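You operate a simulated robot arm through the tools that you are given. There is no shell and no other tool. Be economical: measure what you need, move in short steps, check, and stop when the job is done.

Carry out the task below with a simulated robot arm. There is one attempt and no reset: what you move stays moved.

Task
Push the upper drawer of the sorting stand shut. Then turn the blue trim knob to -3. Then open the press slide, put the white-banded anvil block on the top of the white bench, then shut the slide. Then put the rubber mallet on the top of the teal bench away on the upper shelf of the pin table. Then put the wooden brush on top of the stainless panel. Then take the green fuse and leave it on the top of the brown bench. Do these in the order given.
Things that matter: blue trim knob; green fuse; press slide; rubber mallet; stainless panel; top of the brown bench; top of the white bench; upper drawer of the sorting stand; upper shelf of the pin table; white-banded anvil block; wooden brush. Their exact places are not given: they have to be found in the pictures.

The check looks at the end state, three seconds after you hand in, the way a careful person would. Anything else that was tipped, shoved, dropped, spilled or broken makes it a failure.

Robot
A 7-joint arm with a fingered hand on a trunk, on a base that drives. Base frame: it is fixed to the floor where the robot stands at the start and does not move with it; the origin is under the middle of the robot, x ahead of it, y to its left, z up. Units: mm, degrees, N and s.
With the tool pointing down near the work surface it reaches from about 100 to 540 mm from the robot's upright axis, wherever it stands. Its first joint turns from -166.0 to 166.0 degrees. Places, roughly: blue trim knob [300, -700, 900]; green fuse (3x3x8 cm) [-9500, 700, 300]; press slide [-2800, -2800, 900]; rubber mallet (24x10x5 cm) [-5100, -4500, 900]; stainless panel (22x11x5 cm) [-8200, -1000, 300]; top of the brown bench [-8800, -300, 900]; top of the white bench [-500, -1200, 900]; upper drawer of the sorting stand [500, -100, 700]; upper shelf of the pin table [-3400, -3300, 500]; white-banded anvil block (4x4x5 cm) [-2800, -2800, 900]; wooden brush (11x5x9 cm) [-7700, 300, 0]. Payload 3.4 kg.
The tool frame sits at the grasp point between the pads (the TCP): z along the fingers, y along the line on which they close. The tips reach 25 mm beyond it. The gripper opens to 88 mm. The gripper's body begins 29 mm behind the TCP. The gripper is a hand of 3 fingers: y runs from the thumb to the fingers, the wrist lies at [-13, -106, -174] in the tool frame.
Orientation is that of the tool frame in the base frame, as [roll, pitch, yaw] about the fixed x, y, z axes, in that order (R = Rz(yaw) Ry(pitch) Rx(roll)). With the fingers straight down and the wrist toward the robot, the tool's x, y and z point along [0, 1, 0], [1, 0, 0] and [0, 0, -1] of the base frame.

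Tools
- The arm moves only by the tool move_arm. Its arguments are lists of equal length, an entry for each row: "delta_pos": the shift along the base's x, y, z in mm, a list of three; "rotation": the turn, a rotation vector about the base's x, y, z in degrees, a list of three. In form: {"delta_pos": [[tx, ty, tz], ...], "rotation": [[ax, ay, az], ...]}. A call has 1 to 8 rows; each row shifts and turns the commanded pose from where the row before left it. A row lasts 0.2 s, in which the tool goes at most 50 mm and 8.6 degrees; a call with a longer step from one row to the next is refused whole. Where a pose cannot be reached the arm comes as near as it can. A force on the tool above 40 N (or 10 N above the force at the start of the call, whichever is more), or a blocked arm, ends the call early, and 0.2 s more pass. In this call time passes only in rows, and 0.2 s behind the last. The reply holds the time, the measured pose of the TCP, the force on the tool along the base axes, the opening and the grip force, in the units named above and with some noise, with the torque about the TCP (base axes, N m) and any sound that the robot's microphone picked up.
- Cameras (640 x 400 px; columns grow to the right, rows downward): "scene" is now at [5.4, 95.1, 1426.1]; the picture's right is [-0.70, -0.72, 0.00], its down [-0.37, 0.36, -0.85] and it looks along [0.61, -0.59, -0.52] (base axes); focal length 226 px, centre (320, 200). "wrist" rides on the gripper at [58, -85, -99] in the tool frame; the picture's right is [-0.67, 0.35, -0.66], its down [-0.69, -0.63, 0.37] and it looks along [-0.29, 0.69, 0.66] (tool axes); focal length 261 px, centre (320, 200).
- grab_frame(camera): a new picture of that camera. The clock stands still meanwhile.
- raise_lower(by): slides the trunk up (or, below 0, down) by that many mm; the arm and the scene camera ride with it, the base frame stays. It gives what a move gives, with no picture.
- roll_base(legs): drives the robot by 1 to 6 legs, each [ahead, left, turn to the left] in mm, mm and degrees, along the robot's own axes; the way and the turn of a leg run together, so that a leg with both is an arc; at most 1500 mm and 180 degrees a leg. The arm and the cameras ride along, it lands a little off, and it stops where it bumps. It gives what a move gives.
- set_fingers(index, middle, thumb_bend, thumb_turn): sets how far each is bent, from 0 (flat) to 1 (curled in); at 0.3 the hand is open as for a grip, at 0.7 the pads meet at the TCP. One left out holds its place. A second passes; each finger stops where it meets its share of the squeeze, and holds until it gets a number again. It is the only way to open and close the hand. It gives what a move gives, with no picture; readings hold the bend of each and the force on the fingers (four entries, about 0 where the hand has none), thumb and palm. thumb_turn goes from beside the hand (0) to across from the fingers (1), as for a grip.
- aim_head(pan, tilt): turns the head with the scene camera to pan (to the left, within 155 degrees either way) and tilt (down, from -29 to 69), counted from straight ahead of the robot. It gives what a move gives.
- probe_pixels(camera, pixels): for up to 12 pixels [column, row] of the newest picture of that camera ("zoom" is the newest enlarged one), the place [x, y, z] in the base frame of the surface seen there, good to about 2 mm. The clock stands still meanwhile.
- close_up(camera, box): a new picture of the part [left, top, right, bottom] of that camera's present view, enlarged. The clock stands still meanwhile.
- close_job(): hands the job in; it is judged then, once.

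Keep the steps short. Do not move on a guess: measure, check each grasp and each placing, and mend mistakes. In all there are 124 turns and 134 pictures (those below and enlarged ones count). Leave the gripper open and the arm clear of the work at the hand-in unless told otherwise, and finish with a single line.

The tools are called after "Call:" as name(argument=value, ...) on one line, values as JSON. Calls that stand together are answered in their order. move_arm: Moves the arm, as the interface text tells. Its arguments: {"type":"object","properties":{"delta_pos":{"type":"array","items":{"type":"array","items":{"type":"number"}}},"rotation":{"type":"array","items":{"type":"array","items":{"type":"number"}}}},"required":["delta_pos","rotation"]} The other tools are called the same way: raise_lower (by) slides the trunk up or down; set_fingers (index, middle, thumb_bend, thumb_turn) moves the fingers one by one; roll_base (legs) drives the base; aim_head (pan, tilt) turns the head that bears the scene camera; grab_frame (camera) takes a picture; probe_pixels (camera, pixels) gives the place of the surface under pixels of a picture; close_up (camera, box) takes an enlarged picture of a part of a camera's view; close_job () hands the job in.

At the start:

```text
time_s: 0.0
ee_pos: [340.9, -237.9, 1260.4]
tool_rot: [-180.0, 0.0, 90.0]
contact_force: [0.2, -0.2, 0.0]
ft_torque: [-0.01, 0.01, 0.02]
width: 87.9
gripper_force: 0.1
shape: jaw
bend: [0.3, 0.3, 0.3, 0.98]
finger forces: [0.1, 0.0, 0.0, 0.0, 0.1, 0.1]
trunk travel left (down, up): [-427.0, 163.0]
robot x, y, heading: [0.5, 2.6, 0.1]
head pan, tilt: [-44.1, 31.4]
```

scene: 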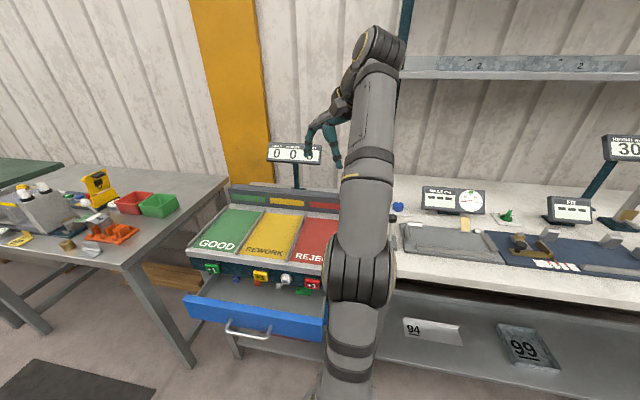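
wrist: 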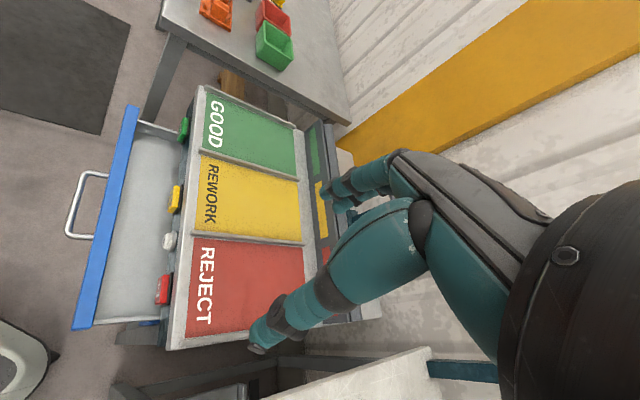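

The blue drawer front is open, around scene (255,318). I'll probe points on it, and on the handle, in both pictures.

Call:
probe_pixels(camera="scene", pixels=[[190, 300], [255, 316], [318, 330], [248, 333], [262, 283], [215, 268], [285, 280], [398, 207], [230, 220], [350, 300]])

Call:
probe_pixels(camera="wrist", pixels=[[132, 110], [108, 215], [82, 325], [70, 220], [82, 175], [185, 130], [165, 290], [150, 200]])

Call:
close_up(camera="scene", box=[380, 170, 640, 332])

```text
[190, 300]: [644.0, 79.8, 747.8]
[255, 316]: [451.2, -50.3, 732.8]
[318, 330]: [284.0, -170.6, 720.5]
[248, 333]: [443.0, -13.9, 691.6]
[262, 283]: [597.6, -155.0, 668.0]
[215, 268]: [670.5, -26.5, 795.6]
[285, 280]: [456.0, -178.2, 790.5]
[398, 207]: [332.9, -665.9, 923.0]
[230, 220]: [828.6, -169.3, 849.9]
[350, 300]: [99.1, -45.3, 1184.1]
```

```text
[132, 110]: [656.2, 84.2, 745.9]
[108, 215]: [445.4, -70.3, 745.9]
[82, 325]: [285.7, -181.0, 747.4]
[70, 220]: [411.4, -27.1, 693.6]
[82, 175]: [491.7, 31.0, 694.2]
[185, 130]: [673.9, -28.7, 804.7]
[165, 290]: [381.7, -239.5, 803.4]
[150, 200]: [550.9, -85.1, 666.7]
```

```text
2.46 times, centred on (510, 251) of scene
```

zoom: 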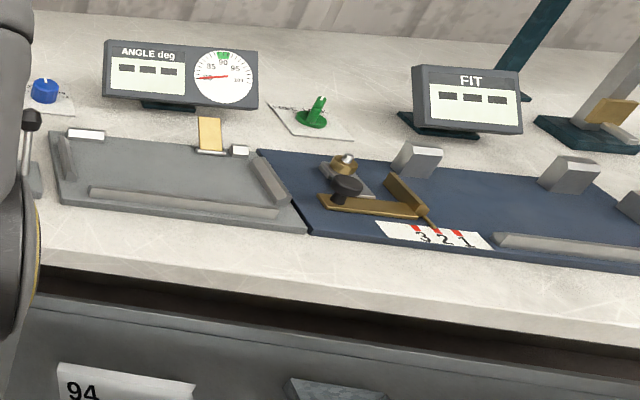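

The drawer front runs from (656,84) to (285,-178), and it closes along about (0.57,-0.82) for about 105 mm. Before driving in front of it, I'll look left to check the floor and the table legs.

Call:
aim_head(pan=0, tilt=45)

Call:
grab_frame(camera="scene")

```text
time_s: 1.1
ee_pos: [341.2, -238.4, 1260.1]
tool_rot: [-180.0, 0.1, 90.0]
contact_force: [0.5, 0.8, -0.6]
ft_torque: [-0.02, -0.01, 0.02]
width: 87.7
gripper_force: 0.0
shape: jaw
bend: [0.3, 0.3, 0.3, 0.98]
finger forces: [0.0, 0.0, 0.1, 0.1, 0.0, 0.0]
trunk travel left (down, up): [-427.0, 163.0]
robot x, y, heading: [1.5, -0.9, 0.1]
head pan, tilt: [0.0, 45.0]
```

```text
130 pictures are left
```

scene: 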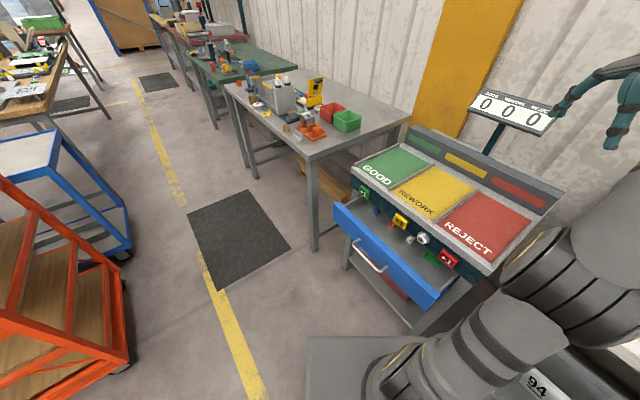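

The floor to the left looks free. I'll measure the base edge, the table leg and the orange cart.

Call:
probe_pixels(camera="scene", pixels=[[312, 342], [330, 380], [315, 248], [225, 300], [300, 300], [127, 340], [110, 270], [240, 215], [370, 255], [400, 345], [350, 240], [395, 215]])

```text
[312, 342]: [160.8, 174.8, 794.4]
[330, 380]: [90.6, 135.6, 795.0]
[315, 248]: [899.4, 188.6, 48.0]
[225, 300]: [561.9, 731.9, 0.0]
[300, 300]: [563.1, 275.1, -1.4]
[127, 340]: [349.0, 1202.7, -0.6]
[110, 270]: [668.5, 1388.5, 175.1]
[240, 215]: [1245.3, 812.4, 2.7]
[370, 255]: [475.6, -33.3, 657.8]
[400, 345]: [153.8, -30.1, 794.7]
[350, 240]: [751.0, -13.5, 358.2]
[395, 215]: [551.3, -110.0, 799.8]
```

The robot's box reaches x 160, y ±175. I'll drive to about (150,230), then turn to -55° so I face the drawer.

Call:
roll_base(legs=[[150, 230, 0], [0, 0, -55]])

Call:
set_fingers(index=0.7, middle=0.7, thumb_bend=0.7)

Call:
raise_lower(by=-300)

Call:
grab_frame(camera="scene")

```text
time_s: 5.5
ee_pos: [149.5, -183.6, 1260.1]
tool_rot: [-180.0, 0.0, 34.8]
contact_force: [-0.1, -0.6, -0.4]
ft_torque: [0.02, 0.0, 0.0]
width: 87.9
gripper_force: 0.0
shape: jaw
bend: [0.3, 0.3, 0.3, 0.98]
finger forces: [0.1, 0.0, 0.0, 0.0, 0.0, 0.0]
trunk travel left (down, up): [-427.0, 163.0]
robot x, y, heading: [152.0, 233.2, -55.2]
head pan, tilt: [0.0, 45.0]
```

```text
time_s: 6.5
ee_pos: [150.5, -183.8, 1259.4]
tool_rot: [180.0, 0.0, 34.8]
contact_force: [-0.6, 0.4, 1.0]
ft_torque: [-0.05, 0.03, 0.0]
width: 0.0
gripper_force: 0.0
shape: fingers
bend: [0.7, 0.7, 0.7, 0.98]
finger forces: [0.0, 0.1, 0.0, 0.0, 0.0, 0.1]
trunk travel left (down, up): [-427.0, 163.0]
robot x, y, heading: [150.9, 229.6, -55.3]
head pan, tilt: [0.0, 45.0]
```

```text
time_s: 9.5
ee_pos: [150.5, -183.1, 960.6]
tool_rot: [179.9, 0.0, 34.8]
contact_force: [0.6, 0.7, 0.6]
ft_torque: [-0.01, 0.03, 0.0]
width: 0.0
gripper_force: 0.0
shape: fingers
bend: [0.7, 0.7, 0.7, 0.98]
finger forces: [0.0, 0.0, 0.2, 0.1, 0.1, 0.1]
trunk travel left (down, up): [-127.0, 463.0]
robot x, y, heading: [151.1, 229.1, -55.3]
head pan, tilt: [0.0, 45.0]
```

```text
129 pictures are left
```

scene: 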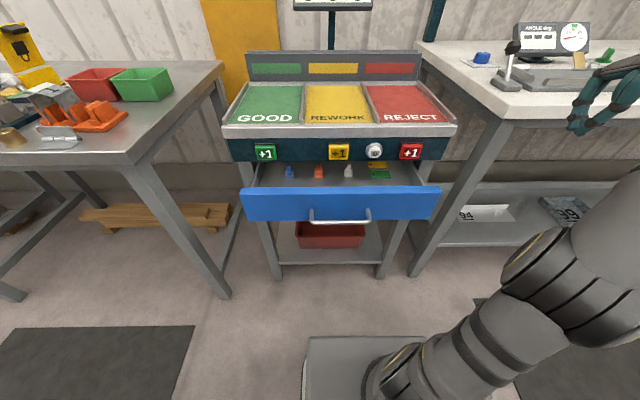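

The robot faces the drawer squarely. I'll back up 60 mm and open the two fingers. Then I'll bring the hand left over the drawer's handle line, tilted 20° so that the fingertips lead.

Call:
roll_base(legs=[[-60, 0, 0]])

Call:
set_fingers(index=0.3, middle=0.3)

Call:
move_arm(delta_pos=[[37, 25.6, 0], [37, 25.6, 0], [37, 25.6, 0], [37, 25.6, 0], [37, 25.6, 0], [37, 25.6, 0], [37, 25.6, 0]], rotation=[[-5.5, -3.8, 0], [-5.5, -3.8, 0], [-5.5, -3.8, 0], [0, 0, 0], [0, 0, 0], [0, 0, 0], [0, 0, 0]])

Call:
grab_frame(camera="scene")

```text
time_s: 10.5
ee_pos: [115.4, -133.9, 959.4]
tool_rot: [-180.0, 0.0, 34.9]
contact_force: [-0.7, 0.2, 0.3]
ft_torque: [-0.02, 0.02, -0.01]
width: 0.0
gripper_force: 0.1
shape: fingers
bend: [0.7, 0.7, 0.7, 0.98]
finger forces: [0.1, 0.0, 0.1, 0.1, 0.1, 0.0]
trunk travel left (down, up): [-127.0, 463.0]
robot x, y, heading: [112.2, 280.4, -55.0]
head pan, tilt: [0.0, 45.0]
```

```text
time_s: 11.5
ee_pos: [115.1, -134.1, 958.7]
tool_rot: [-180.0, 0.0, 34.8]
contact_force: [0.1, 0.1, -0.1]
ft_torque: [-0.02, 0.0, -0.03]
width: 41.9
gripper_force: 0.1
shape: fingers
bend: [0.3, 0.3, 0.7, 0.98]
finger forces: [0.0, 0.0, 0.0, 0.0, 0.1, 0.0]
trunk travel left (down, up): [-127.0, 463.0]
robot x, y, heading: [117.1, 282.8, -55.1]
head pan, tilt: [0.0, 45.0]
```

```text
time_s: 13.1
ee_pos: [374.4, 46.9, 961.2]
tool_rot: [159.9, 0.0, 34.7]
contact_force: [-0.3, -1.0, -0.9]
ft_torque: [0.01, 0.03, 0.03]
width: 42.0
gripper_force: 0.0
shape: fingers
bend: [0.3, 0.3, 0.7, 0.98]
finger forces: [0.0, 0.0, 0.1, 0.0, 0.0, 0.0]
trunk travel left (down, up): [-127.0, 463.0]
robot x, y, heading: [115.8, 280.9, -55.1]
head pan, tilt: [0.0, 45.0]
```

```text
128 pictures are left
```

scene: 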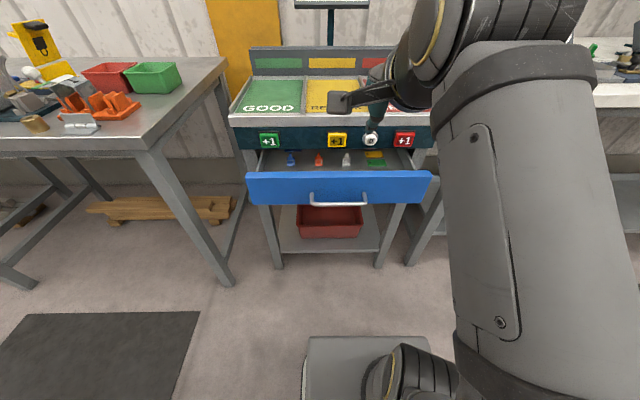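

The tilt is right: tool z leans towards the drawer. Next I lower to z≈733, with the fingertips near 725 against the blue front and above the handle.

Call:
move_arm(delta_pos=[[0, 0, -38], [0, 0, -38], [0, 0, -38], [0, 0, -38], [0, 0, -38], [0, 0, -38]], rotation=[[0, 0, 0], [0, 0, 0], [0, 0, 0], [0, 0, 0], [0, 0, 0], [0, 0, 0]])

Call:
grab_frame(camera="scene")

Call:
grab_frame(camera="wrist")

```text
time_s: 13.9
ee_pos: [378.7, 6.5, 803.3]
tool_rot: [169.4, -1.9, 31.9]
contact_force: [0.2, -0.2, -0.8]
ft_torque: [0.04, 0.0, 0.01]
width: 41.8
gripper_force: 0.2
shape: fingers
bend: [0.3, 0.3, 0.7, 0.98]
finger forces: [0.0, 0.1, 0.0, 0.0, 0.1, 0.0]
trunk travel left (down, up): [-127.0, 463.0]
robot x, y, heading: [116.3, 283.1, -55.4]
head pan, tilt: [0.0, 45.0]
stopped in row 4: the arm was blocked; the commanded pose is now the measured one
```

```text
127 pictures are left
```

scene: 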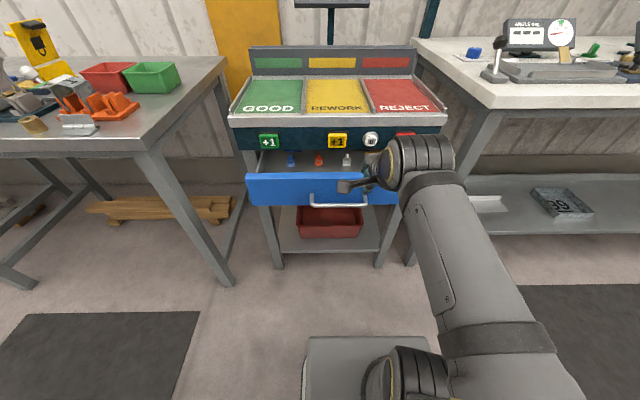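

```text
126 pictures are left
```

wrist: 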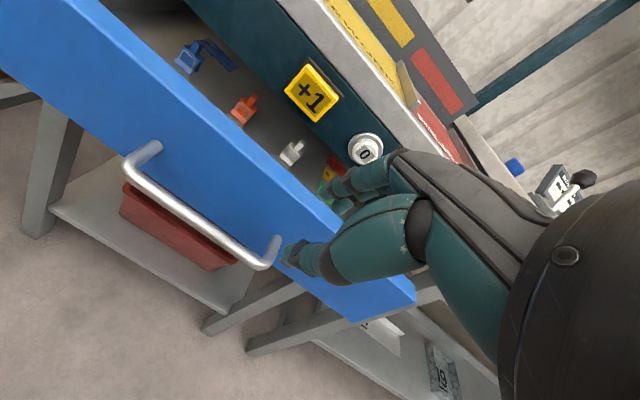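

The arm stopped at its own limit with no contact force. The fingertips are about 30 mm short of the front, so I'll lower the trunk 70 mm instead.

Call:
raise_lower(by=-70)

Call:
grab_frame(camera="wrist")

```text
time_s: 15.0
ee_pos: [378.9, 6.7, 729.1]
tool_rot: [169.5, -1.9, 32.0]
contact_force: [-0.2, -0.2, -0.8]
ft_torque: [-0.05, -0.02, -0.03]
width: 42.1
gripper_force: 0.1
shape: fingers
bend: [0.3, 0.3, 0.7, 0.98]
finger forces: [0.0, 0.0, 0.0, 0.1, 0.1, 0.0]
trunk travel left (down, up): [-57.0, 533.0]
robot x, y, heading: [114.8, 281.4, -54.9]
head pan, tilt: [0.0, 45.0]
```

```text
125 pictures are left
```

wrist: 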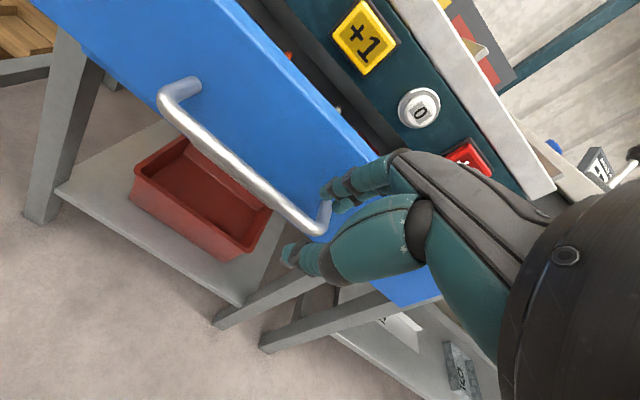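

The fingers face the blue front beside the handle's right post. I'll restore the tilt to keep the palm away from the +1 buttons, then creep forward.

Call:
move_arm(delta_pos=[[0, 0, 0], [0, 0, -4], [11.4, -16.4, 0], [11.4, -16.4, 0]], rotation=[[-4.1, -2.8, 0], [-4.1, -2.8, 0], [0, 0, 0], [0, 0, 0]])

Call:
grab_frame(camera="wrist")

```text
time_s: 16.0
ee_pos: [401.4, -22.3, 733.4]
tool_rot: [158.8, -2.1, 32.6]
contact_force: [0.3, 0.1, -0.8]
ft_torque: [0.0, 0.02, 0.03]
width: 42.0
gripper_force: 0.0
shape: fingers
bend: [0.3, 0.3, 0.7, 0.98]
finger forces: [0.1, 0.0, 0.0, 0.0, 0.0, 0.0]
trunk travel left (down, up): [-57.0, 533.0]
robot x, y, heading: [117.8, 283.4, -55.2]
head pan, tilt: [0.0, 45.0]
```

```text
124 pictures are left
```

wrist: 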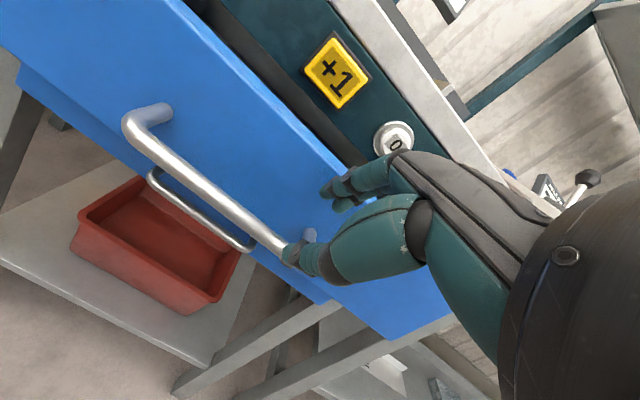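

No contact yet, and the alignment is good. I'll push on in 20 mm steps.

Call:
move_arm(delta_pos=[[11.4, -16.4, 0], [11.4, -16.4, 0], [11.4, -16.4, 0], [11.4, -16.4, 0]], rotation=[[0, 0, 0], [0, 0, 0], [0, 0, 0], [0, 0, 0]])

Call:
grab_frame(camera="wrist")

```text
time_s: 17.0
ee_pos: [444.3, -89.5, 729.6]
tool_rot: [159.0, -2.2, 32.4]
contact_force: [-1.2, -0.1, -0.3]
ft_torque: [0.0, 0.0, -0.01]
width: 42.1
gripper_force: 0.1
shape: fingers
bend: [0.3, 0.3, 0.7, 0.98]
finger forces: [0.0, 0.0, 0.1, 0.0, 0.1, 0.1]
trunk travel left (down, up): [-57.0, 533.0]
robot x, y, heading: [114.2, 281.9, -55.0]
head pan, tilt: [0.0, 45.0]
```

```text
123 pictures are left
```

wrist: 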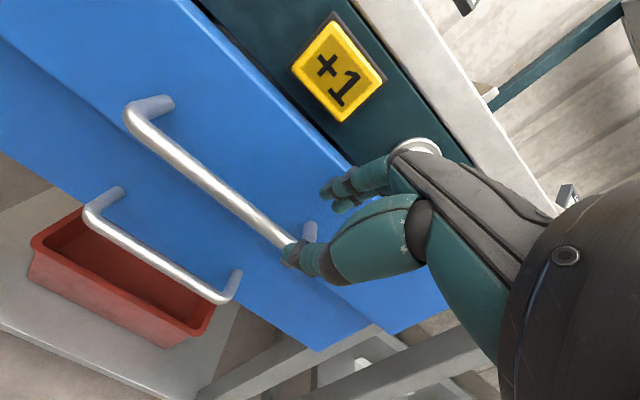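

Call:
close_up(camera="scene", box=[220, 90, 480, 250])

Call:
probe_pixels(camera="wrist", pixels=[[250, 100], [425, 145], [330, 185], [395, 170], [300, 60], [385, 190], [345, 75], [200, 130]])

```text
2.46 times, centred on (350, 170) of scene
```

zoom: 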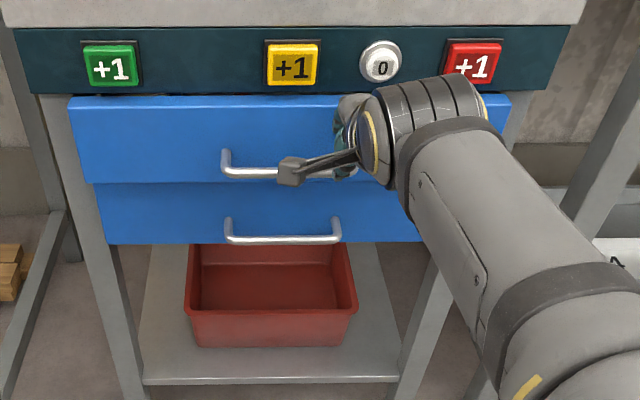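

```text
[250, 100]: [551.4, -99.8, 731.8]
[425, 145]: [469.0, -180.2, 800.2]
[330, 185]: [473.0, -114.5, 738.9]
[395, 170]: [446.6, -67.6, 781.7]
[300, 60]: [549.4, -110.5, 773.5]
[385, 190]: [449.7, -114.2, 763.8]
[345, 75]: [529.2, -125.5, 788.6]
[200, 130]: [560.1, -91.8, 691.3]
```

The drawer front is about 7 mm short of flush with the panel, and the hand is clear of the dial. I'll push the rest until the force rises.

Call:
move_arm(delta_pos=[[4.6, -6.5, 0], [4.6, -6.5, 0], [4.6, -6.5, 0], [4.6, -6.5, 0]], rotation=[[0, 0, 0], [0, 0, 0], [0, 0, 0], [0, 0, 0]])

Call:
close_up(camera="scene", box=[220, 90, 480, 250])

Call:
probe_pixels(camera="zoom", pixels=[[120, 140], [280, 130], [60, 65], [200, 65], [340, 60], [120, 210], [200, 210], [300, 140]])

```text
time_s: 18.0
ee_pos: [463.1, -115.3, 729.6]
tool_rot: [158.8, -2.2, 32.3]
contact_force: [-0.3, 0.1, 0.6]
ft_torque: [-0.01, 0.03, 0.02]
width: 41.9
gripper_force: 0.1
shape: fingers
bend: [0.3, 0.3, 0.7, 0.98]
finger forces: [0.0, 0.0, 0.0, 0.1, 0.1, 0.0]
trunk travel left (down, up): [-57.0, 533.0]
robot x, y, heading: [113.7, 279.6, -55.2]
head pan, tilt: [0.0, 45.0]
```

```text
2.46 times, centred on (350, 170) of scene
```

zoom: 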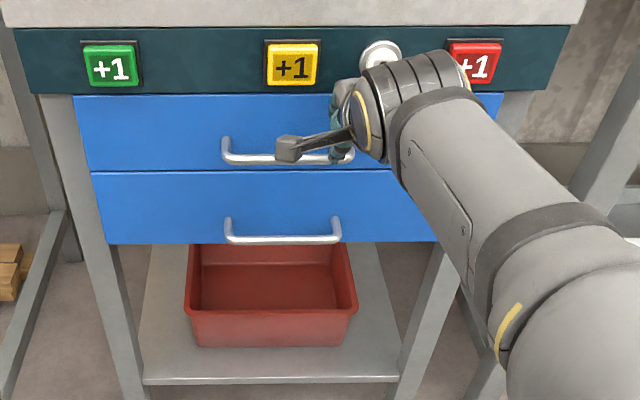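

```text
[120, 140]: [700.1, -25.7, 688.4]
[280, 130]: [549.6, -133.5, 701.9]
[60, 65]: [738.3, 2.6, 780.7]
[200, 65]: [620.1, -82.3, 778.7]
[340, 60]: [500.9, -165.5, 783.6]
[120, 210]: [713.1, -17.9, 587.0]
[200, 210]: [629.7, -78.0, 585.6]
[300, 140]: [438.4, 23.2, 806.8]
```

The upper drawer is within about 1 mm of the lower, shut one. One more gentle push should confirm it is seated.

Call:
move_arm(delta_pos=[[2.3, -3.3, 0], [2.3, -3.3, 0], [2.3, -3.3, 0]], rotation=[[0, 0, 0], [0, 0, 0], [0, 0, 0]])

Call:
close_up(camera="scene", box=[220, 90, 480, 250])

Call:
probe_pixels(camera="zoom", pixels=[[120, 140], [200, 140], [160, 115], [200, 65], [120, 210], [200, 210], [160, 200]])

```text
time_s: 18.8
ee_pos: [470.3, -123.4, 730.8]
tool_rot: [158.8, -2.2, 32.4]
contact_force: [-9.1, 13.2, 3.5]
ft_torque: [-0.24, -0.13, -0.02]
width: 36.4
gripper_force: 7.7
shape: fingers
bend: [0.35, 0.35, 0.7, 0.98]
finger forces: [6.1, 9.9, 0.0, 0.0, 0.0, 0.1]
trunk travel left (down, up): [-57.0, 533.0]
robot x, y, heading: [113.6, 279.1, -55.1]
head pan, tilt: [0.0, 45.0]
```

```text
2.46 times, centred on (350, 170) of scene
```

zoom: 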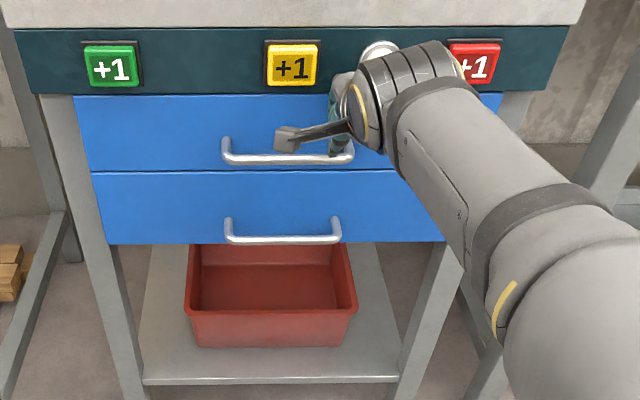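

```text
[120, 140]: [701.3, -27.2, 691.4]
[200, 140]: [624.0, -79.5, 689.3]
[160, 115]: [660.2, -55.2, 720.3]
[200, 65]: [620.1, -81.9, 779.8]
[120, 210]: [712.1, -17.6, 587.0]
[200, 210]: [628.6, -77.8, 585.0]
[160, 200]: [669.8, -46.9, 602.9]
```

The drawer is seated against its stop: force jumped to 16 N and the fronts are flush. I'll back off and raise.

Call:
move_arm(delta_pos=[[-10, 14.5, 6], [-20, 29, 8], [-20, 29, 10], [-20, 29, 40], [-10, 14, 45], [0, 0, 45]], rotation=[[0, 0, 0], [0, 0, 0], [0, 0, 0], [0, 0, 0], [0, 0, 0], [0, 0, 0]])

Call:
raise_lower(by=330)

Call:
aim_head(pan=-20, tilt=40)

Call:
grab_frame(camera="scene")

```text
refused: row 4 steps farther than a row can; nothing moved
```

```text
time_s: 22.1
ee_pos: [471.2, -124.2, 1059.3]
tool_rot: [158.8, -2.1, 32.4]
contact_force: [1.0, 0.6, 0.5]
ft_torque: [0.0, -0.03, 0.0]
width: 42.0
gripper_force: 0.0
shape: fingers
bend: [0.3, 0.3, 0.7, 0.98]
finger forces: [0.1, 0.0, 0.0, 0.1, 0.0, 0.0]
trunk travel left (down, up): [-387.0, 203.0]
robot x, y, heading: [114.0, 281.3, -55.3]
head pan, tilt: [0.0, 45.0]
```

```text
time_s: 22.9
ee_pos: [468.7, -125.3, 1058.5]
tool_rot: [158.9, -2.2, 32.4]
contact_force: [0.6, -0.1, 0.0]
ft_torque: [0.01, 0.03, 0.02]
width: 41.6
gripper_force: 0.0
shape: fingers
bend: [0.3, 0.3, 0.7, 0.98]
finger forces: [0.0, 0.0, 0.1, 0.0, 0.0, 0.0]
trunk travel left (down, up): [-387.0, 203.0]
robot x, y, heading: [115.8, 282.4, -55.1]
head pan, tilt: [-20.0, 40.0]
```

```text
119 pictures are left
```

scene: 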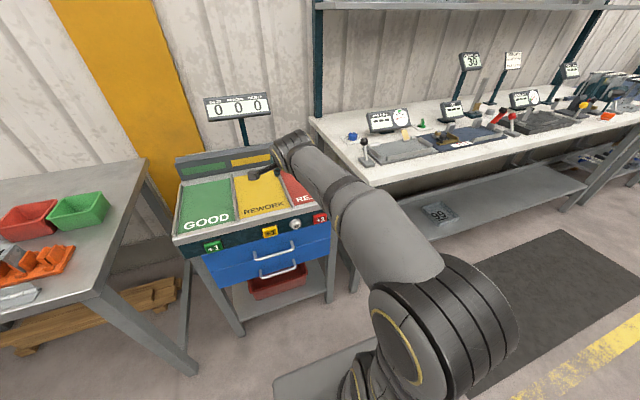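

The drawer is shut, and the counter still reads 0 0 0. Next I pull the hand back and measure the bench edge near the knob, around pixel (350,135).

Call:
move_arm(delta_pos=[[-20, 29, 0], [-20, 29, 0], [-20, 29, 0], [-20, 29, 0]], rotation=[[0, 0, 0], [0, 0, 0], [0, 0, 0], [0, 0, 0]])

Call:
probe_pixels(camera="scene", pixels=[[352, 134], [374, 189], [450, 172], [520, 153], [310, 122], [365, 145], [440, 215], [368, 163], [520, 250], [352, 291]])

Call:
close_up(camera="scene", box=[310, 80, 470, 200])

```text
time_s: 23.9
ee_pos: [389.7, -15.8, 1046.7]
tool_rot: [161.0, -2.4, 31.5]
contact_force: [0.3, 0.1, 0.3]
ft_torque: [-0.03, 0.03, 0.03]
width: 41.9
gripper_force: 0.0
shape: fingers
bend: [0.3, 0.3, 0.7, 0.98]
finger forces: [0.1, 0.0, 0.0, 0.0, 0.0, 0.0]
trunk travel left (down, up): [-387.0, 203.0]
robot x, y, heading: [117.5, 282.9, -55.1]
head pan, tilt: [-20.0, 40.0]
```

```text
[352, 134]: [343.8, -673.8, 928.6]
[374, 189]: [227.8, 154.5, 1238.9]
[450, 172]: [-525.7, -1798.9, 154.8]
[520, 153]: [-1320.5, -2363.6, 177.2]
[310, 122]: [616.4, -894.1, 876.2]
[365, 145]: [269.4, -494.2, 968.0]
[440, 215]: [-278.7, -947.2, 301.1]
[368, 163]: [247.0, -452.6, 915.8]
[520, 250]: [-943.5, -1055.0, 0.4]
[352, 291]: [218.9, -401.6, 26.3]
```

```text
3.33 times, centred on (390, 140) of scene
```

zoom: 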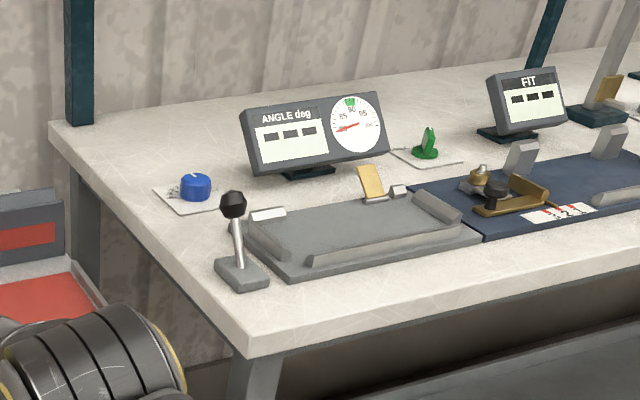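

Call:
probe_pixels(camera="zoom", pixels=[[250, 335], [400, 308], [600, 270], [195, 178], [197, 190], [180, 205], [240, 275], [233, 200], [270, 175], [195, 172]])

```text
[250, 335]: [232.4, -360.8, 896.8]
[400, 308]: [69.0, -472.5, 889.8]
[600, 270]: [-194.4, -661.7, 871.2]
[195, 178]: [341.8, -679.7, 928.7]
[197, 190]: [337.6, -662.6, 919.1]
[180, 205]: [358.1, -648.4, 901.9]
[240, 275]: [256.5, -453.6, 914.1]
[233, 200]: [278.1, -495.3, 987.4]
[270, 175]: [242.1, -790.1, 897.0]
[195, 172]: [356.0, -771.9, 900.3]
```

The knob is at (343,-673) with its top near 929, and it sits about 324 mm behind the bench edge. I'll raise the trunk, slide right 386 mm and then go ahead 380 mm.

Call:
raise_lower(by=100)

Call:
roll_base(legs=[[0, -386, 0], [380, 0, 0]])

Call:
aim_head(pan=0, tilt=50)

Call:
grab_frame(camera="scene")

```text
time_s: 25.2
ee_pos: [391.1, -13.3, 1155.9]
tool_rot: [159.4, -2.3, 31.7]
contact_force: [1.2, 0.6, 0.6]
ft_torque: [0.0, 0.01, 0.01]
width: 41.8
gripper_force: 0.0
shape: fingers
bend: [0.3, 0.3, 0.7, 0.98]
finger forces: [0.0, 0.1, 0.0, 0.1, 0.0, 0.1]
trunk travel left (down, up): [-487.0, 103.0]
robot x, y, heading: [116.4, 283.7, -54.8]
head pan, tilt: [-20.0, 40.0]
```

```text
time_s: 29.7
ee_pos: [287.9, -530.1, 1151.1]
tool_rot: [160.3, -2.4, 32.5]
contact_force: [-0.1, 0.0, 0.5]
ft_torque: [-0.01, 0.05, 0.01]
width: 42.0
gripper_force: 0.0
shape: fingers
bend: [0.3, 0.3, 0.7, 0.98]
finger forces: [0.0, 0.1, 0.0, 0.1, 0.1, 0.0]
trunk travel left (down, up): [-487.0, 103.0]
robot x, y, heading: [9.7, -241.3, -54.8]
head pan, tilt: [-20.0, 40.0]
stopped in leg 2: the robot was blocked; the commanded pose is now the measured one
```

```text
time_s: 30.5
ee_pos: [288.5, -530.3, 1151.4]
tool_rot: [160.3, -2.3, 32.6]
contact_force: [-0.2, -0.1, -0.1]
ft_torque: [0.0, 0.04, -0.01]
width: 41.9
gripper_force: 0.0
shape: fingers
bend: [0.3, 0.3, 0.7, 0.98]
finger forces: [0.0, 0.0, 0.0, 0.1, 0.0, 0.1]
trunk travel left (down, up): [-487.0, 103.0]
robot x, y, heading: [9.8, -239.9, -54.9]
head pan, tilt: [0.0, 50.0]
```

```text
117 pictures are left
```

scene: 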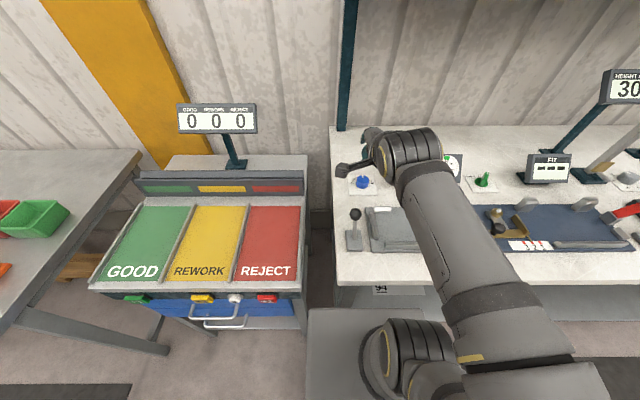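

The base stopped about 225 mm from the bench edge, which leaves the knob 549 mm ahead. I'll look at the knob closely and re-measure in case the bench moved.

Call:
close_up(camera="scene", box=[330, 150, 410, 200])

Call:
probe_pixels(camera="zoom", pixels=[[254, 240], [230, 270], [280, 270], [254, 310], [180, 330]])

Call:
grab_frame(camera="wrist")

```text
8.00 times, centred on (370, 175) of scene
```

zoom: 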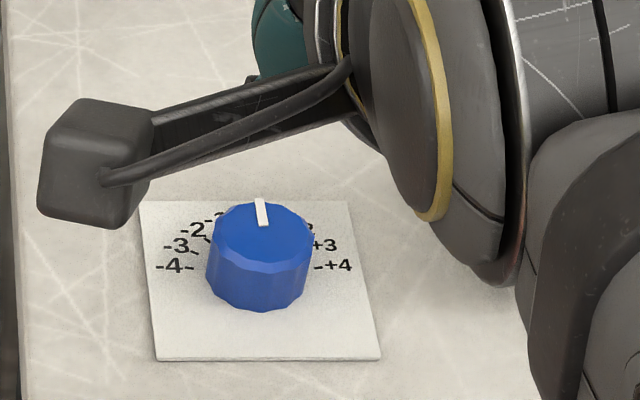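

```text
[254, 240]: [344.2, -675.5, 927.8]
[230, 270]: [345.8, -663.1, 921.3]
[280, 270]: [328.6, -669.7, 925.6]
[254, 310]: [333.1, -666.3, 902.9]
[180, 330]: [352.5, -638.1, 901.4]
```

```text
115 pictures are left
```

wrist: 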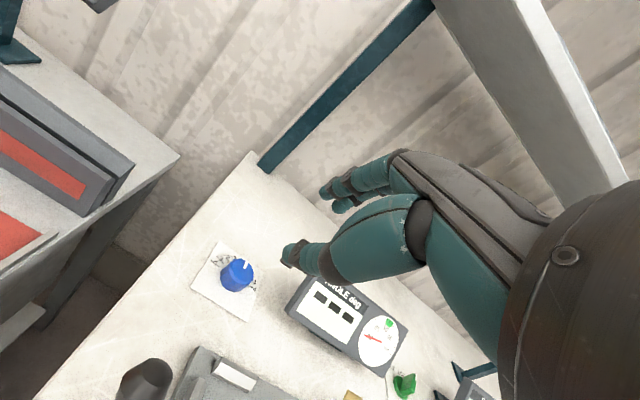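

Call:
close_up(camera="wrist", box=[190, 230, 290, 330])

Call:
probe_pixels(camera="zoom", pixels=[[180, 170], [230, 170], [205, 190], [205, 150], [250, 200], [160, 200], [220, 230]])

```text
4.00 times, centred on (240, 280) of wrist
```

zoom: 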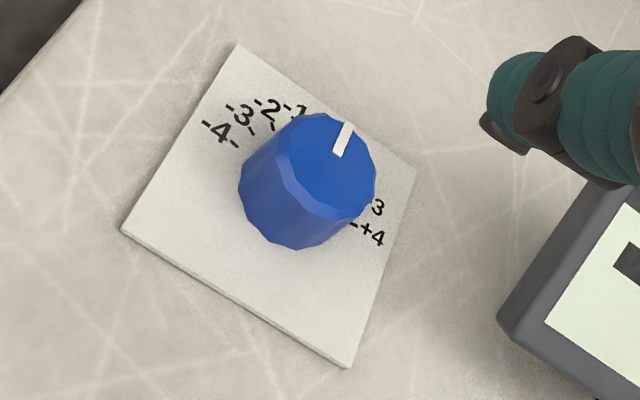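

```text
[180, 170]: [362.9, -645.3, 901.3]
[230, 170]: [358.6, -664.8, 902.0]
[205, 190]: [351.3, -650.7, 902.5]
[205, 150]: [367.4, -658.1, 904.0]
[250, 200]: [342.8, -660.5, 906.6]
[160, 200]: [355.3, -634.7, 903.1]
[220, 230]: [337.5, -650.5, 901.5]
```

Call:
probe_pixels(camera="zoom", pixels=[[282, 150], [374, 185], [318, 118], [318, 205], [350, 125], [337, 154], [236, 144], [251, 131], [272, 126], [353, 224], [239, 45], [415, 165]])

```text
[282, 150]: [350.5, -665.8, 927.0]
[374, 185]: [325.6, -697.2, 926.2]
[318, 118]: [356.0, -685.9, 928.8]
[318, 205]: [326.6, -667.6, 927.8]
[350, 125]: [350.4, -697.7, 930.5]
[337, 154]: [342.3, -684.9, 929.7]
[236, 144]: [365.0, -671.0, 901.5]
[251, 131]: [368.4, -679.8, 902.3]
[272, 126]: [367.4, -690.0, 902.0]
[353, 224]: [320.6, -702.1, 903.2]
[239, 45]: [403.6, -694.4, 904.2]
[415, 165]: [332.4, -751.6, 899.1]
```

The knob centre is about (340,-680), its diameter is about 37 mm and it spans z 902–929. It reads 0, and -3 lies about 56° counter-clockwise. I'll open the hand, set it upright, pre-turn it by -28° and bring it above the knob.

Call:
set_fingers(index=0.3, middle=0.3, thumb_bend=0.3, thumb_turn=1)

Call:
move_arm(delta_pos=[[7, -21, 0], [7, -21, 0], [7, -21, 0], [7, -21, -20], [8, -22, -20], [8, -22, -20], [8, -22, -20]], rotation=[[5.1, 4.2, 0], [5.1, 4.2, 0], [5.2, 4.1, 0], [0, 0, -7], [0, 0, -7], [0, 0, -7], [0, 0, -7]])

Call:
grab_frame(camera="wrist")

Call:
grab_frame(camera="scene")

```text
time_s: 31.5
ee_pos: [287.1, -532.0, 1150.5]
tool_rot: [160.4, -2.4, 32.5]
contact_force: [-0.3, 0.3, 0.2]
ft_torque: [0.0, 0.02, -0.02]
width: 84.4
gripper_force: 0.1
shape: fingers
bend: [0.3, 0.3, 0.3, 0.98]
finger forces: [0.0, 0.1, 0.0, 0.0, 0.0, 0.1]
trunk travel left (down, up): [-487.0, 103.0]
robot x, y, heading: [12.2, -237.0, -54.7]
head pan, tilt: [0.0, 50.0]
```

```text
time_s: 33.1
ee_pos: [340.3, -680.4, 1070.5]
tool_rot: [179.9, 0.0, 4.1]
contact_force: [-0.3, -1.2, -0.2]
ft_torque: [0.01, 0.0, -0.03]
width: 84.3
gripper_force: 0.0
shape: fingers
bend: [0.3, 0.3, 0.3, 0.98]
finger forces: [0.1, 0.0, 0.0, 0.1, 0.0, 0.0]
trunk travel left (down, up): [-487.0, 103.0]
robot x, y, heading: [8.0, -242.0, -55.0]
head pan, tilt: [0.0, 50.0]
```

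```text
113 pictures are left
```

wrist: 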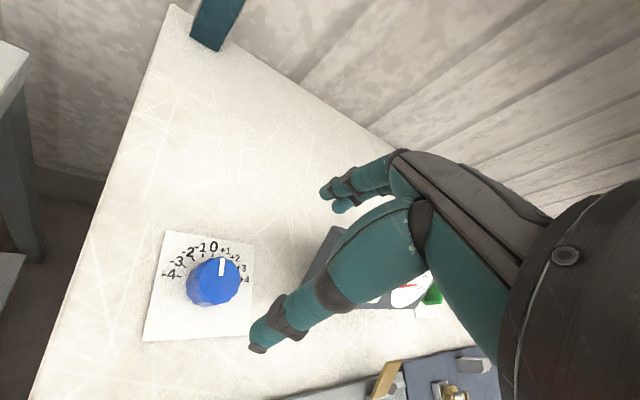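

```text
112 pictures are left
```

scene: 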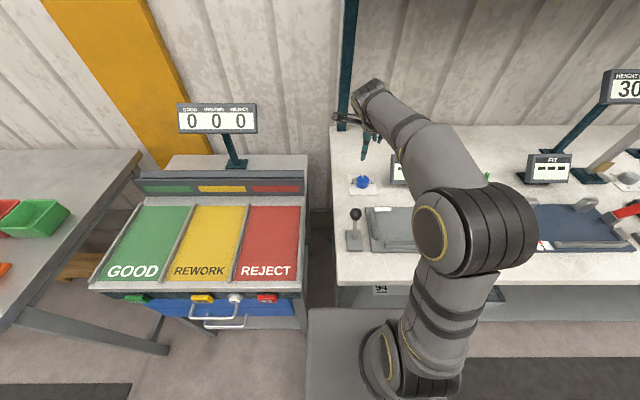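

The arm reaches well. I'll refine the knob centre from this view before lowering.

Call:
close_up(camera="wrist", box=[140, 220, 300, 320])

Call:
probe_pixels(camera="zoom", pixels=[[230, 180], [395, 200], [320, 150], [310, 250], [328, 162], [324, 220], [155, 218], [180, 180], [215, 155], [245, 142], [420, 245]])

```text
4.00 times, centred on (220, 270) of wrist
```

zoom: 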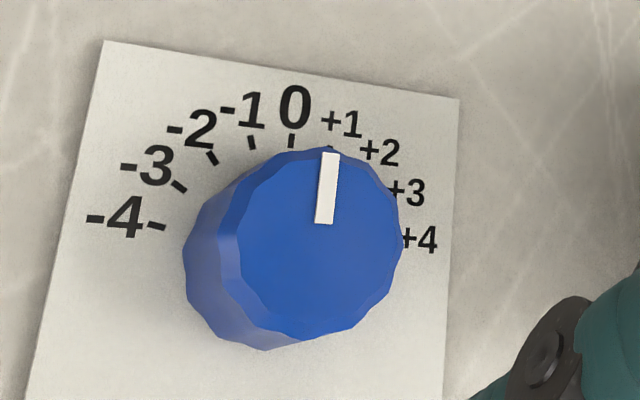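

```text
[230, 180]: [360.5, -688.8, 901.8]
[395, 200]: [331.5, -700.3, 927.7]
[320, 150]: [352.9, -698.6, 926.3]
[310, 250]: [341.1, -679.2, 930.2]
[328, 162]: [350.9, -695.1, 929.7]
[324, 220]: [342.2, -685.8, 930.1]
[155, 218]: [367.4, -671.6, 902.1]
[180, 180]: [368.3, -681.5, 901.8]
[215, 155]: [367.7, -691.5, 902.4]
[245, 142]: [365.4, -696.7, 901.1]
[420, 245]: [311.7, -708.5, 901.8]
```

The centre is confirmed at about (340,-681). Lowering to z 929 over the knob.

Call:
move_arm(delta_pos=[[0, 0, -35], [0, 0, -35], [0, 0, -35], [0, 0, -36]], rotation=[[0, 0, 0], [0, 0, 0], [0, 0, 0], [0, 0, 0]])

Call:
grab_frame(camera="wrist")

```text
time_s: 34.1
ee_pos: [340.5, -681.1, 930.2]
tool_rot: [-179.9, -0.1, 4.2]
contact_force: [0.1, 0.4, 0.2]
ft_torque: [-0.01, 0.01, 0.02]
width: 84.6
gripper_force: 0.2
shape: fingers
bend: [0.3, 0.3, 0.3, 0.98]
finger forces: [0.0, 0.1, 0.0, 0.1, 0.0, 0.1]
trunk travel left (down, up): [-487.0, 103.0]
robot x, y, heading: [11.2, -239.2, -54.4]
head pan, tilt: [0.0, 50.0]
```

```text
110 pictures are left
```

wrist: 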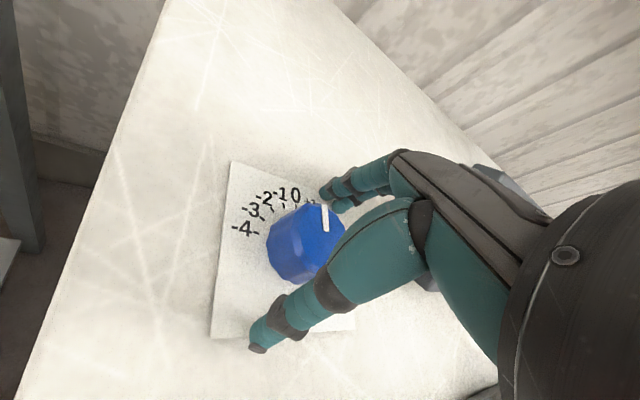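

The knob sits between the thumb and fingers. I'll close with equal bends and read the grip.

Call:
set_fingers(index=0.55, middle=0.55, thumb_bend=0.55)

Call:
grab_frame(camera="wrist")

```text
time_s: 35.1
ee_pos: [341.3, -681.6, 932.1]
tool_rot: [179.8, -0.1, 4.3]
contact_force: [1.8, -7.6, 18.7]
ft_torque: [-0.67, 0.04, 0.1]
width: 36.3
gripper_force: 10.5
shape: fingers
bend: [0.51, 0.49, 0.54, 1.0]
finger forces: [3.1, 16.5, 0.0, 0.0, 0.8, 0.1]
trunk travel left (down, up): [-487.0, 103.0]
robot x, y, heading: [11.6, -240.5, -54.6]
head pan, tilt: [0.0, 50.0]
```

```text
109 pictures are left
```

wrist: 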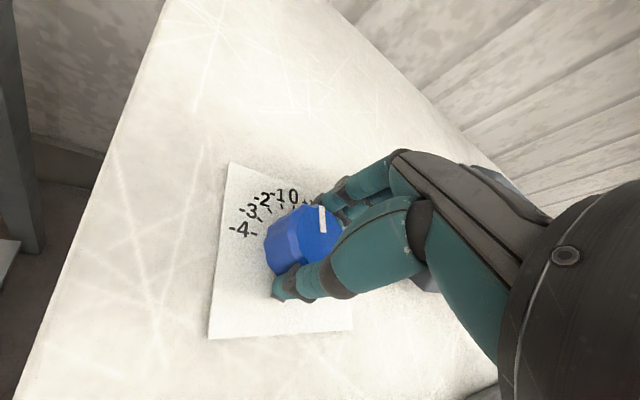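

The grip is on, but there is 19 N upward: the fingertips are resting on the plate. I'll lift 4 mm and close the thumb a bit more.

Call:
move_arm(delta_pos=[[0, 0, 4]], rotation=[[0, 0, 0]])

Call:
set_fingers(thumb_bend=0.6)

```text
time_s: 35.5
ee_pos: [339.9, -680.9, 932.9]
tool_rot: [-179.9, 0.3, 4.2]
contact_force: [2.7, -4.3, 1.8]
ft_torque: [-0.18, -0.02, 0.03]
width: 36.3
gripper_force: 4.6
shape: fingers
bend: [0.51, 0.52, 0.54, 1.0]
finger forces: [3.3, 3.9, 0.1, 0.0, 0.6, 0.1]
trunk travel left (down, up): [-487.0, 103.0]
robot x, y, heading: [9.6, -243.7, -54.4]
head pan, tilt: [0.0, 50.0]
```

```text
time_s: 36.5
ee_pos: [340.1, -682.2, 933.1]
tool_rot: [-180.0, 0.2, 4.2]
contact_force: [-0.8, 0.9, -5.0]
ft_torque: [-0.02, 0.04, -0.01]
width: 35.4
gripper_force: 3.9
shape: fingers
bend: [0.51, 0.53, 0.55, 1.0]
finger forces: [2.2, 1.3, 0.1, 0.0, 4.3, 0.0]
trunk travel left (down, up): [-487.0, 103.0]
robot x, y, heading: [9.2, -239.9, -54.6]
head pan, tilt: [0.0, 50.0]
```

The grip is balanced. I'll turn +49° first, then check.

Call:
move_arm(delta_pos=[[0, 0, 0], [0, 0, 0], [0, 0, 0], [0, 0, 0], [0, 0, 0], [0, 0, 0], [0, 0, 0]], rotation=[[0, 0, 7], [0, 0, 7], [0, 0, 7], [0, 0, 7], [0, 0, 7], [0, 0, 7], [0, 0, 7]])

Call:
close_up(camera="wrist", box=[180, 150, 400, 330])

```text
time_s: 38.1
ee_pos: [340.1, -680.7, 934.3]
tool_rot: [179.9, 0.1, 53.2]
contact_force: [-0.3, -4.9, -0.5]
ft_torque: [-0.1, 0.0, -0.07]
width: 35.1
gripper_force: 4.2
shape: fingers
bend: [0.51, 0.53, 0.56, 1.0]
finger forces: [2.7, 2.3, 0.1, 0.1, 3.5, 0.1]
trunk travel left (down, up): [-487.0, 103.0]
robot x, y, heading: [7.5, -238.0, -54.5]
head pan, tilt: [0.0, 50.0]
```

```text
2.22 times, centred on (290, 240) of wrist
```

zoom: 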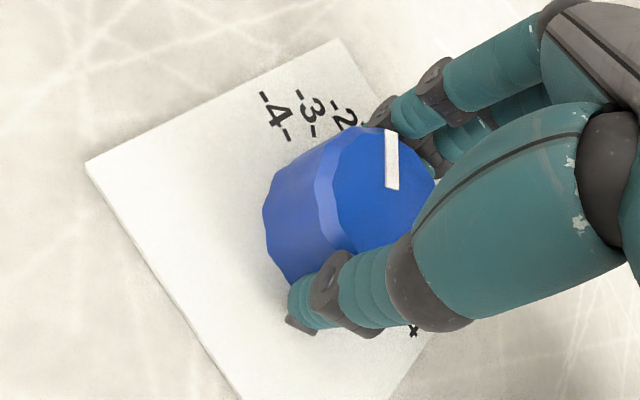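

Call:
probe_pixels(camera="zoom", pixels=[[391, 136], [391, 184], [287, 135], [313, 131], [390, 160]])

```text
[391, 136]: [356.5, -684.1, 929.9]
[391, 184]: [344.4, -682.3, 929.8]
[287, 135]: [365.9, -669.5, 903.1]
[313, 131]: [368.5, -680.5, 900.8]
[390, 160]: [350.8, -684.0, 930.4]
```

The pointer is at about -9.5°, and the -3 tick lies at about +1° from the centre. I'll turn 10° more.

Call:
move_arm(delta_pos=[[0, 0, 0], [0, 0, 0], [0, 0, 0]], rotation=[[0, 0, 5], [0, 0, 5], [0, 0, 0]])

Call:
set_fingers(index=0.3, middle=0.3, thumb_bend=0.3)

Call:
move_arm(delta_pos=[[0, 0, 30], [0, 0, 40], [0, 0, 40], [0, 0, 40]], rotation=[[0, 0, 0], [0, 0, 0], [0, 0, 0], [0, 0, 0]])

Call:
grab_frame(camera="wrist")

```text
time_s: 38.9
ee_pos: [339.3, -680.9, 934.1]
tool_rot: [179.8, -0.1, 63.2]
contact_force: [-0.1, -5.4, -0.2]
ft_torque: [-0.09, -0.01, 0.0]
width: 35.3
gripper_force: 4.8
shape: fingers
bend: [0.51, 0.53, 0.56, 1.0]
finger forces: [2.5, 2.6, 0.1, 0.1, 3.9, 0.0]
trunk travel left (down, up): [-487.0, 103.0]
robot x, y, heading: [9.5, -239.6, -54.6]
head pan, tilt: [0.0, 50.0]
```

```text
time_s: 39.9
ee_pos: [340.7, -680.7, 935.3]
tool_rot: [-180.0, 0.0, 63.2]
contact_force: [1.1, -0.2, -0.4]
ft_torque: [-0.01, 0.01, 0.03]
width: 84.3
gripper_force: 0.1
shape: fingers
bend: [0.3, 0.3, 0.3, 0.98]
finger forces: [0.0, 0.0, 0.0, 0.1, 0.0, 0.0]
trunk travel left (down, up): [-487.0, 103.0]
robot x, y, heading: [10.5, -239.8, -54.6]
head pan, tilt: [0.0, 50.0]
```

```text
time_s: 40.9
ee_pos: [339.1, -680.0, 1083.5]
tool_rot: [180.0, 0.0, 63.1]
contact_force: [0.0, 0.2, 0.2]
ft_torque: [0.0, -0.01, 0.0]
width: 84.4
gripper_force: 0.1
shape: fingers
bend: [0.3, 0.3, 0.3, 0.98]
finger forces: [0.0, 0.0, 0.0, 0.0, 0.0, 0.0]
trunk travel left (down, up): [-487.0, 103.0]
robot x, y, heading: [7.3, -240.6, -54.6]
head pan, tilt: [0.0, 50.0]
```

```text
107 pictures are left
```

wrist: 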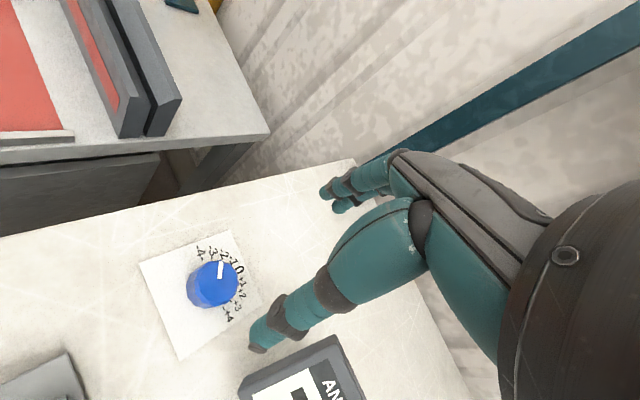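

Call:
close_up(camera="wrist", box=[140, 225, 280, 325])

Call:
close_up(camera="scene", box=[340, 165, 388, 195])

```text
4.00 times, centred on (210, 275) of wrist
```

zoom: 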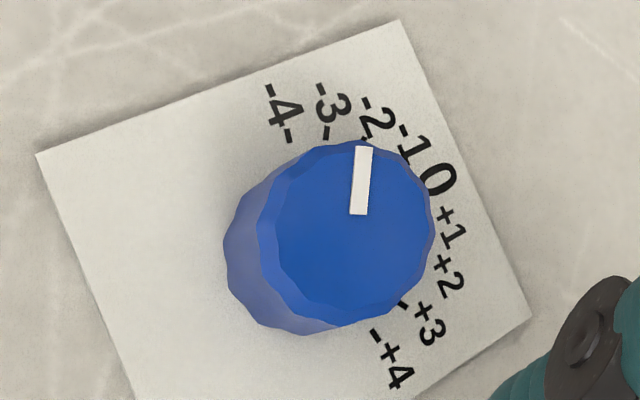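

```text
13.33 times, centred on (364, 180) of scene
```

zoom: 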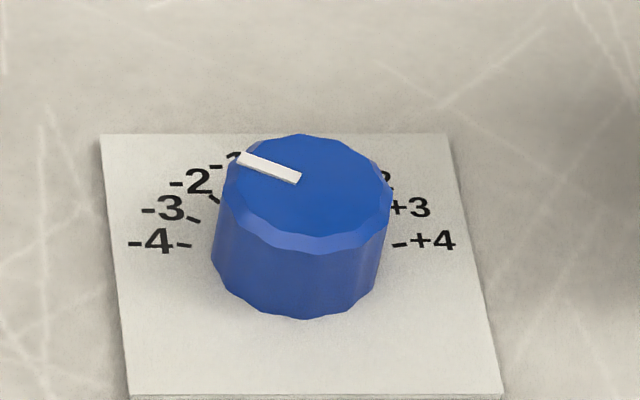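

Call:
probe_pixels(camera="zoom", pixels=[[243, 158], [298, 178], [270, 168], [184, 246], [194, 220], [214, 199], [399, 245], [108, 138], [448, 138], [130, 390], [495, 388]])

Call:
close_up(camera="wrist", box=[140, 225, 280, 325])

Call:
probe_pixels(camera="zoom", pixels=[[363, 150], [359, 212], [361, 180], [288, 136], [326, 132], [364, 138], [404, 304], [376, 335], [402, 20], [37, 155], [530, 315]])

```text
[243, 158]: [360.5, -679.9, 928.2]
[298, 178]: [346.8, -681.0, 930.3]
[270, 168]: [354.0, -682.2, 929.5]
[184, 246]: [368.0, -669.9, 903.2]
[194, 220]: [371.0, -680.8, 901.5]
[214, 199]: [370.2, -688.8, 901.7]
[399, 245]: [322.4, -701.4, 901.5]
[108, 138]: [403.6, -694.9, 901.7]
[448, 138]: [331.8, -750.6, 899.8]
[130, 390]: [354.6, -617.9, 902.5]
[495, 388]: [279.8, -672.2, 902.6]
```

```text
4.00 times, centred on (210, 275) of wrist
```

zoom: 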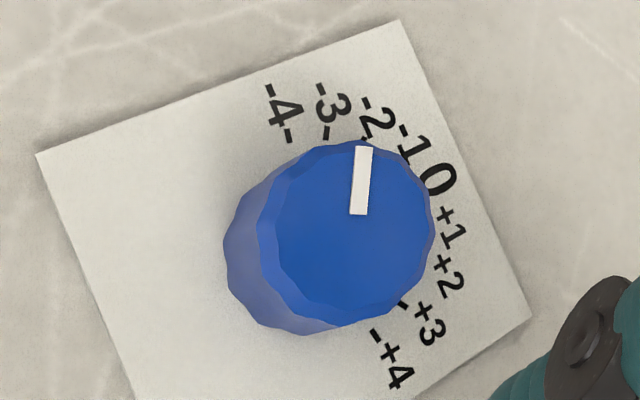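

```text
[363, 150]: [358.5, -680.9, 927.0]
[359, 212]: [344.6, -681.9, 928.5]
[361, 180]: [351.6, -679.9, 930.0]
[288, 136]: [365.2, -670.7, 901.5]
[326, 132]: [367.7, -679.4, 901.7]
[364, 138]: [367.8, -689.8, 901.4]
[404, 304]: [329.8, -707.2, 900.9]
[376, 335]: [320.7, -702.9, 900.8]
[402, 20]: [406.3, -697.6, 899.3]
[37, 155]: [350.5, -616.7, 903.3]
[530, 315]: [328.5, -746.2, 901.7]
```

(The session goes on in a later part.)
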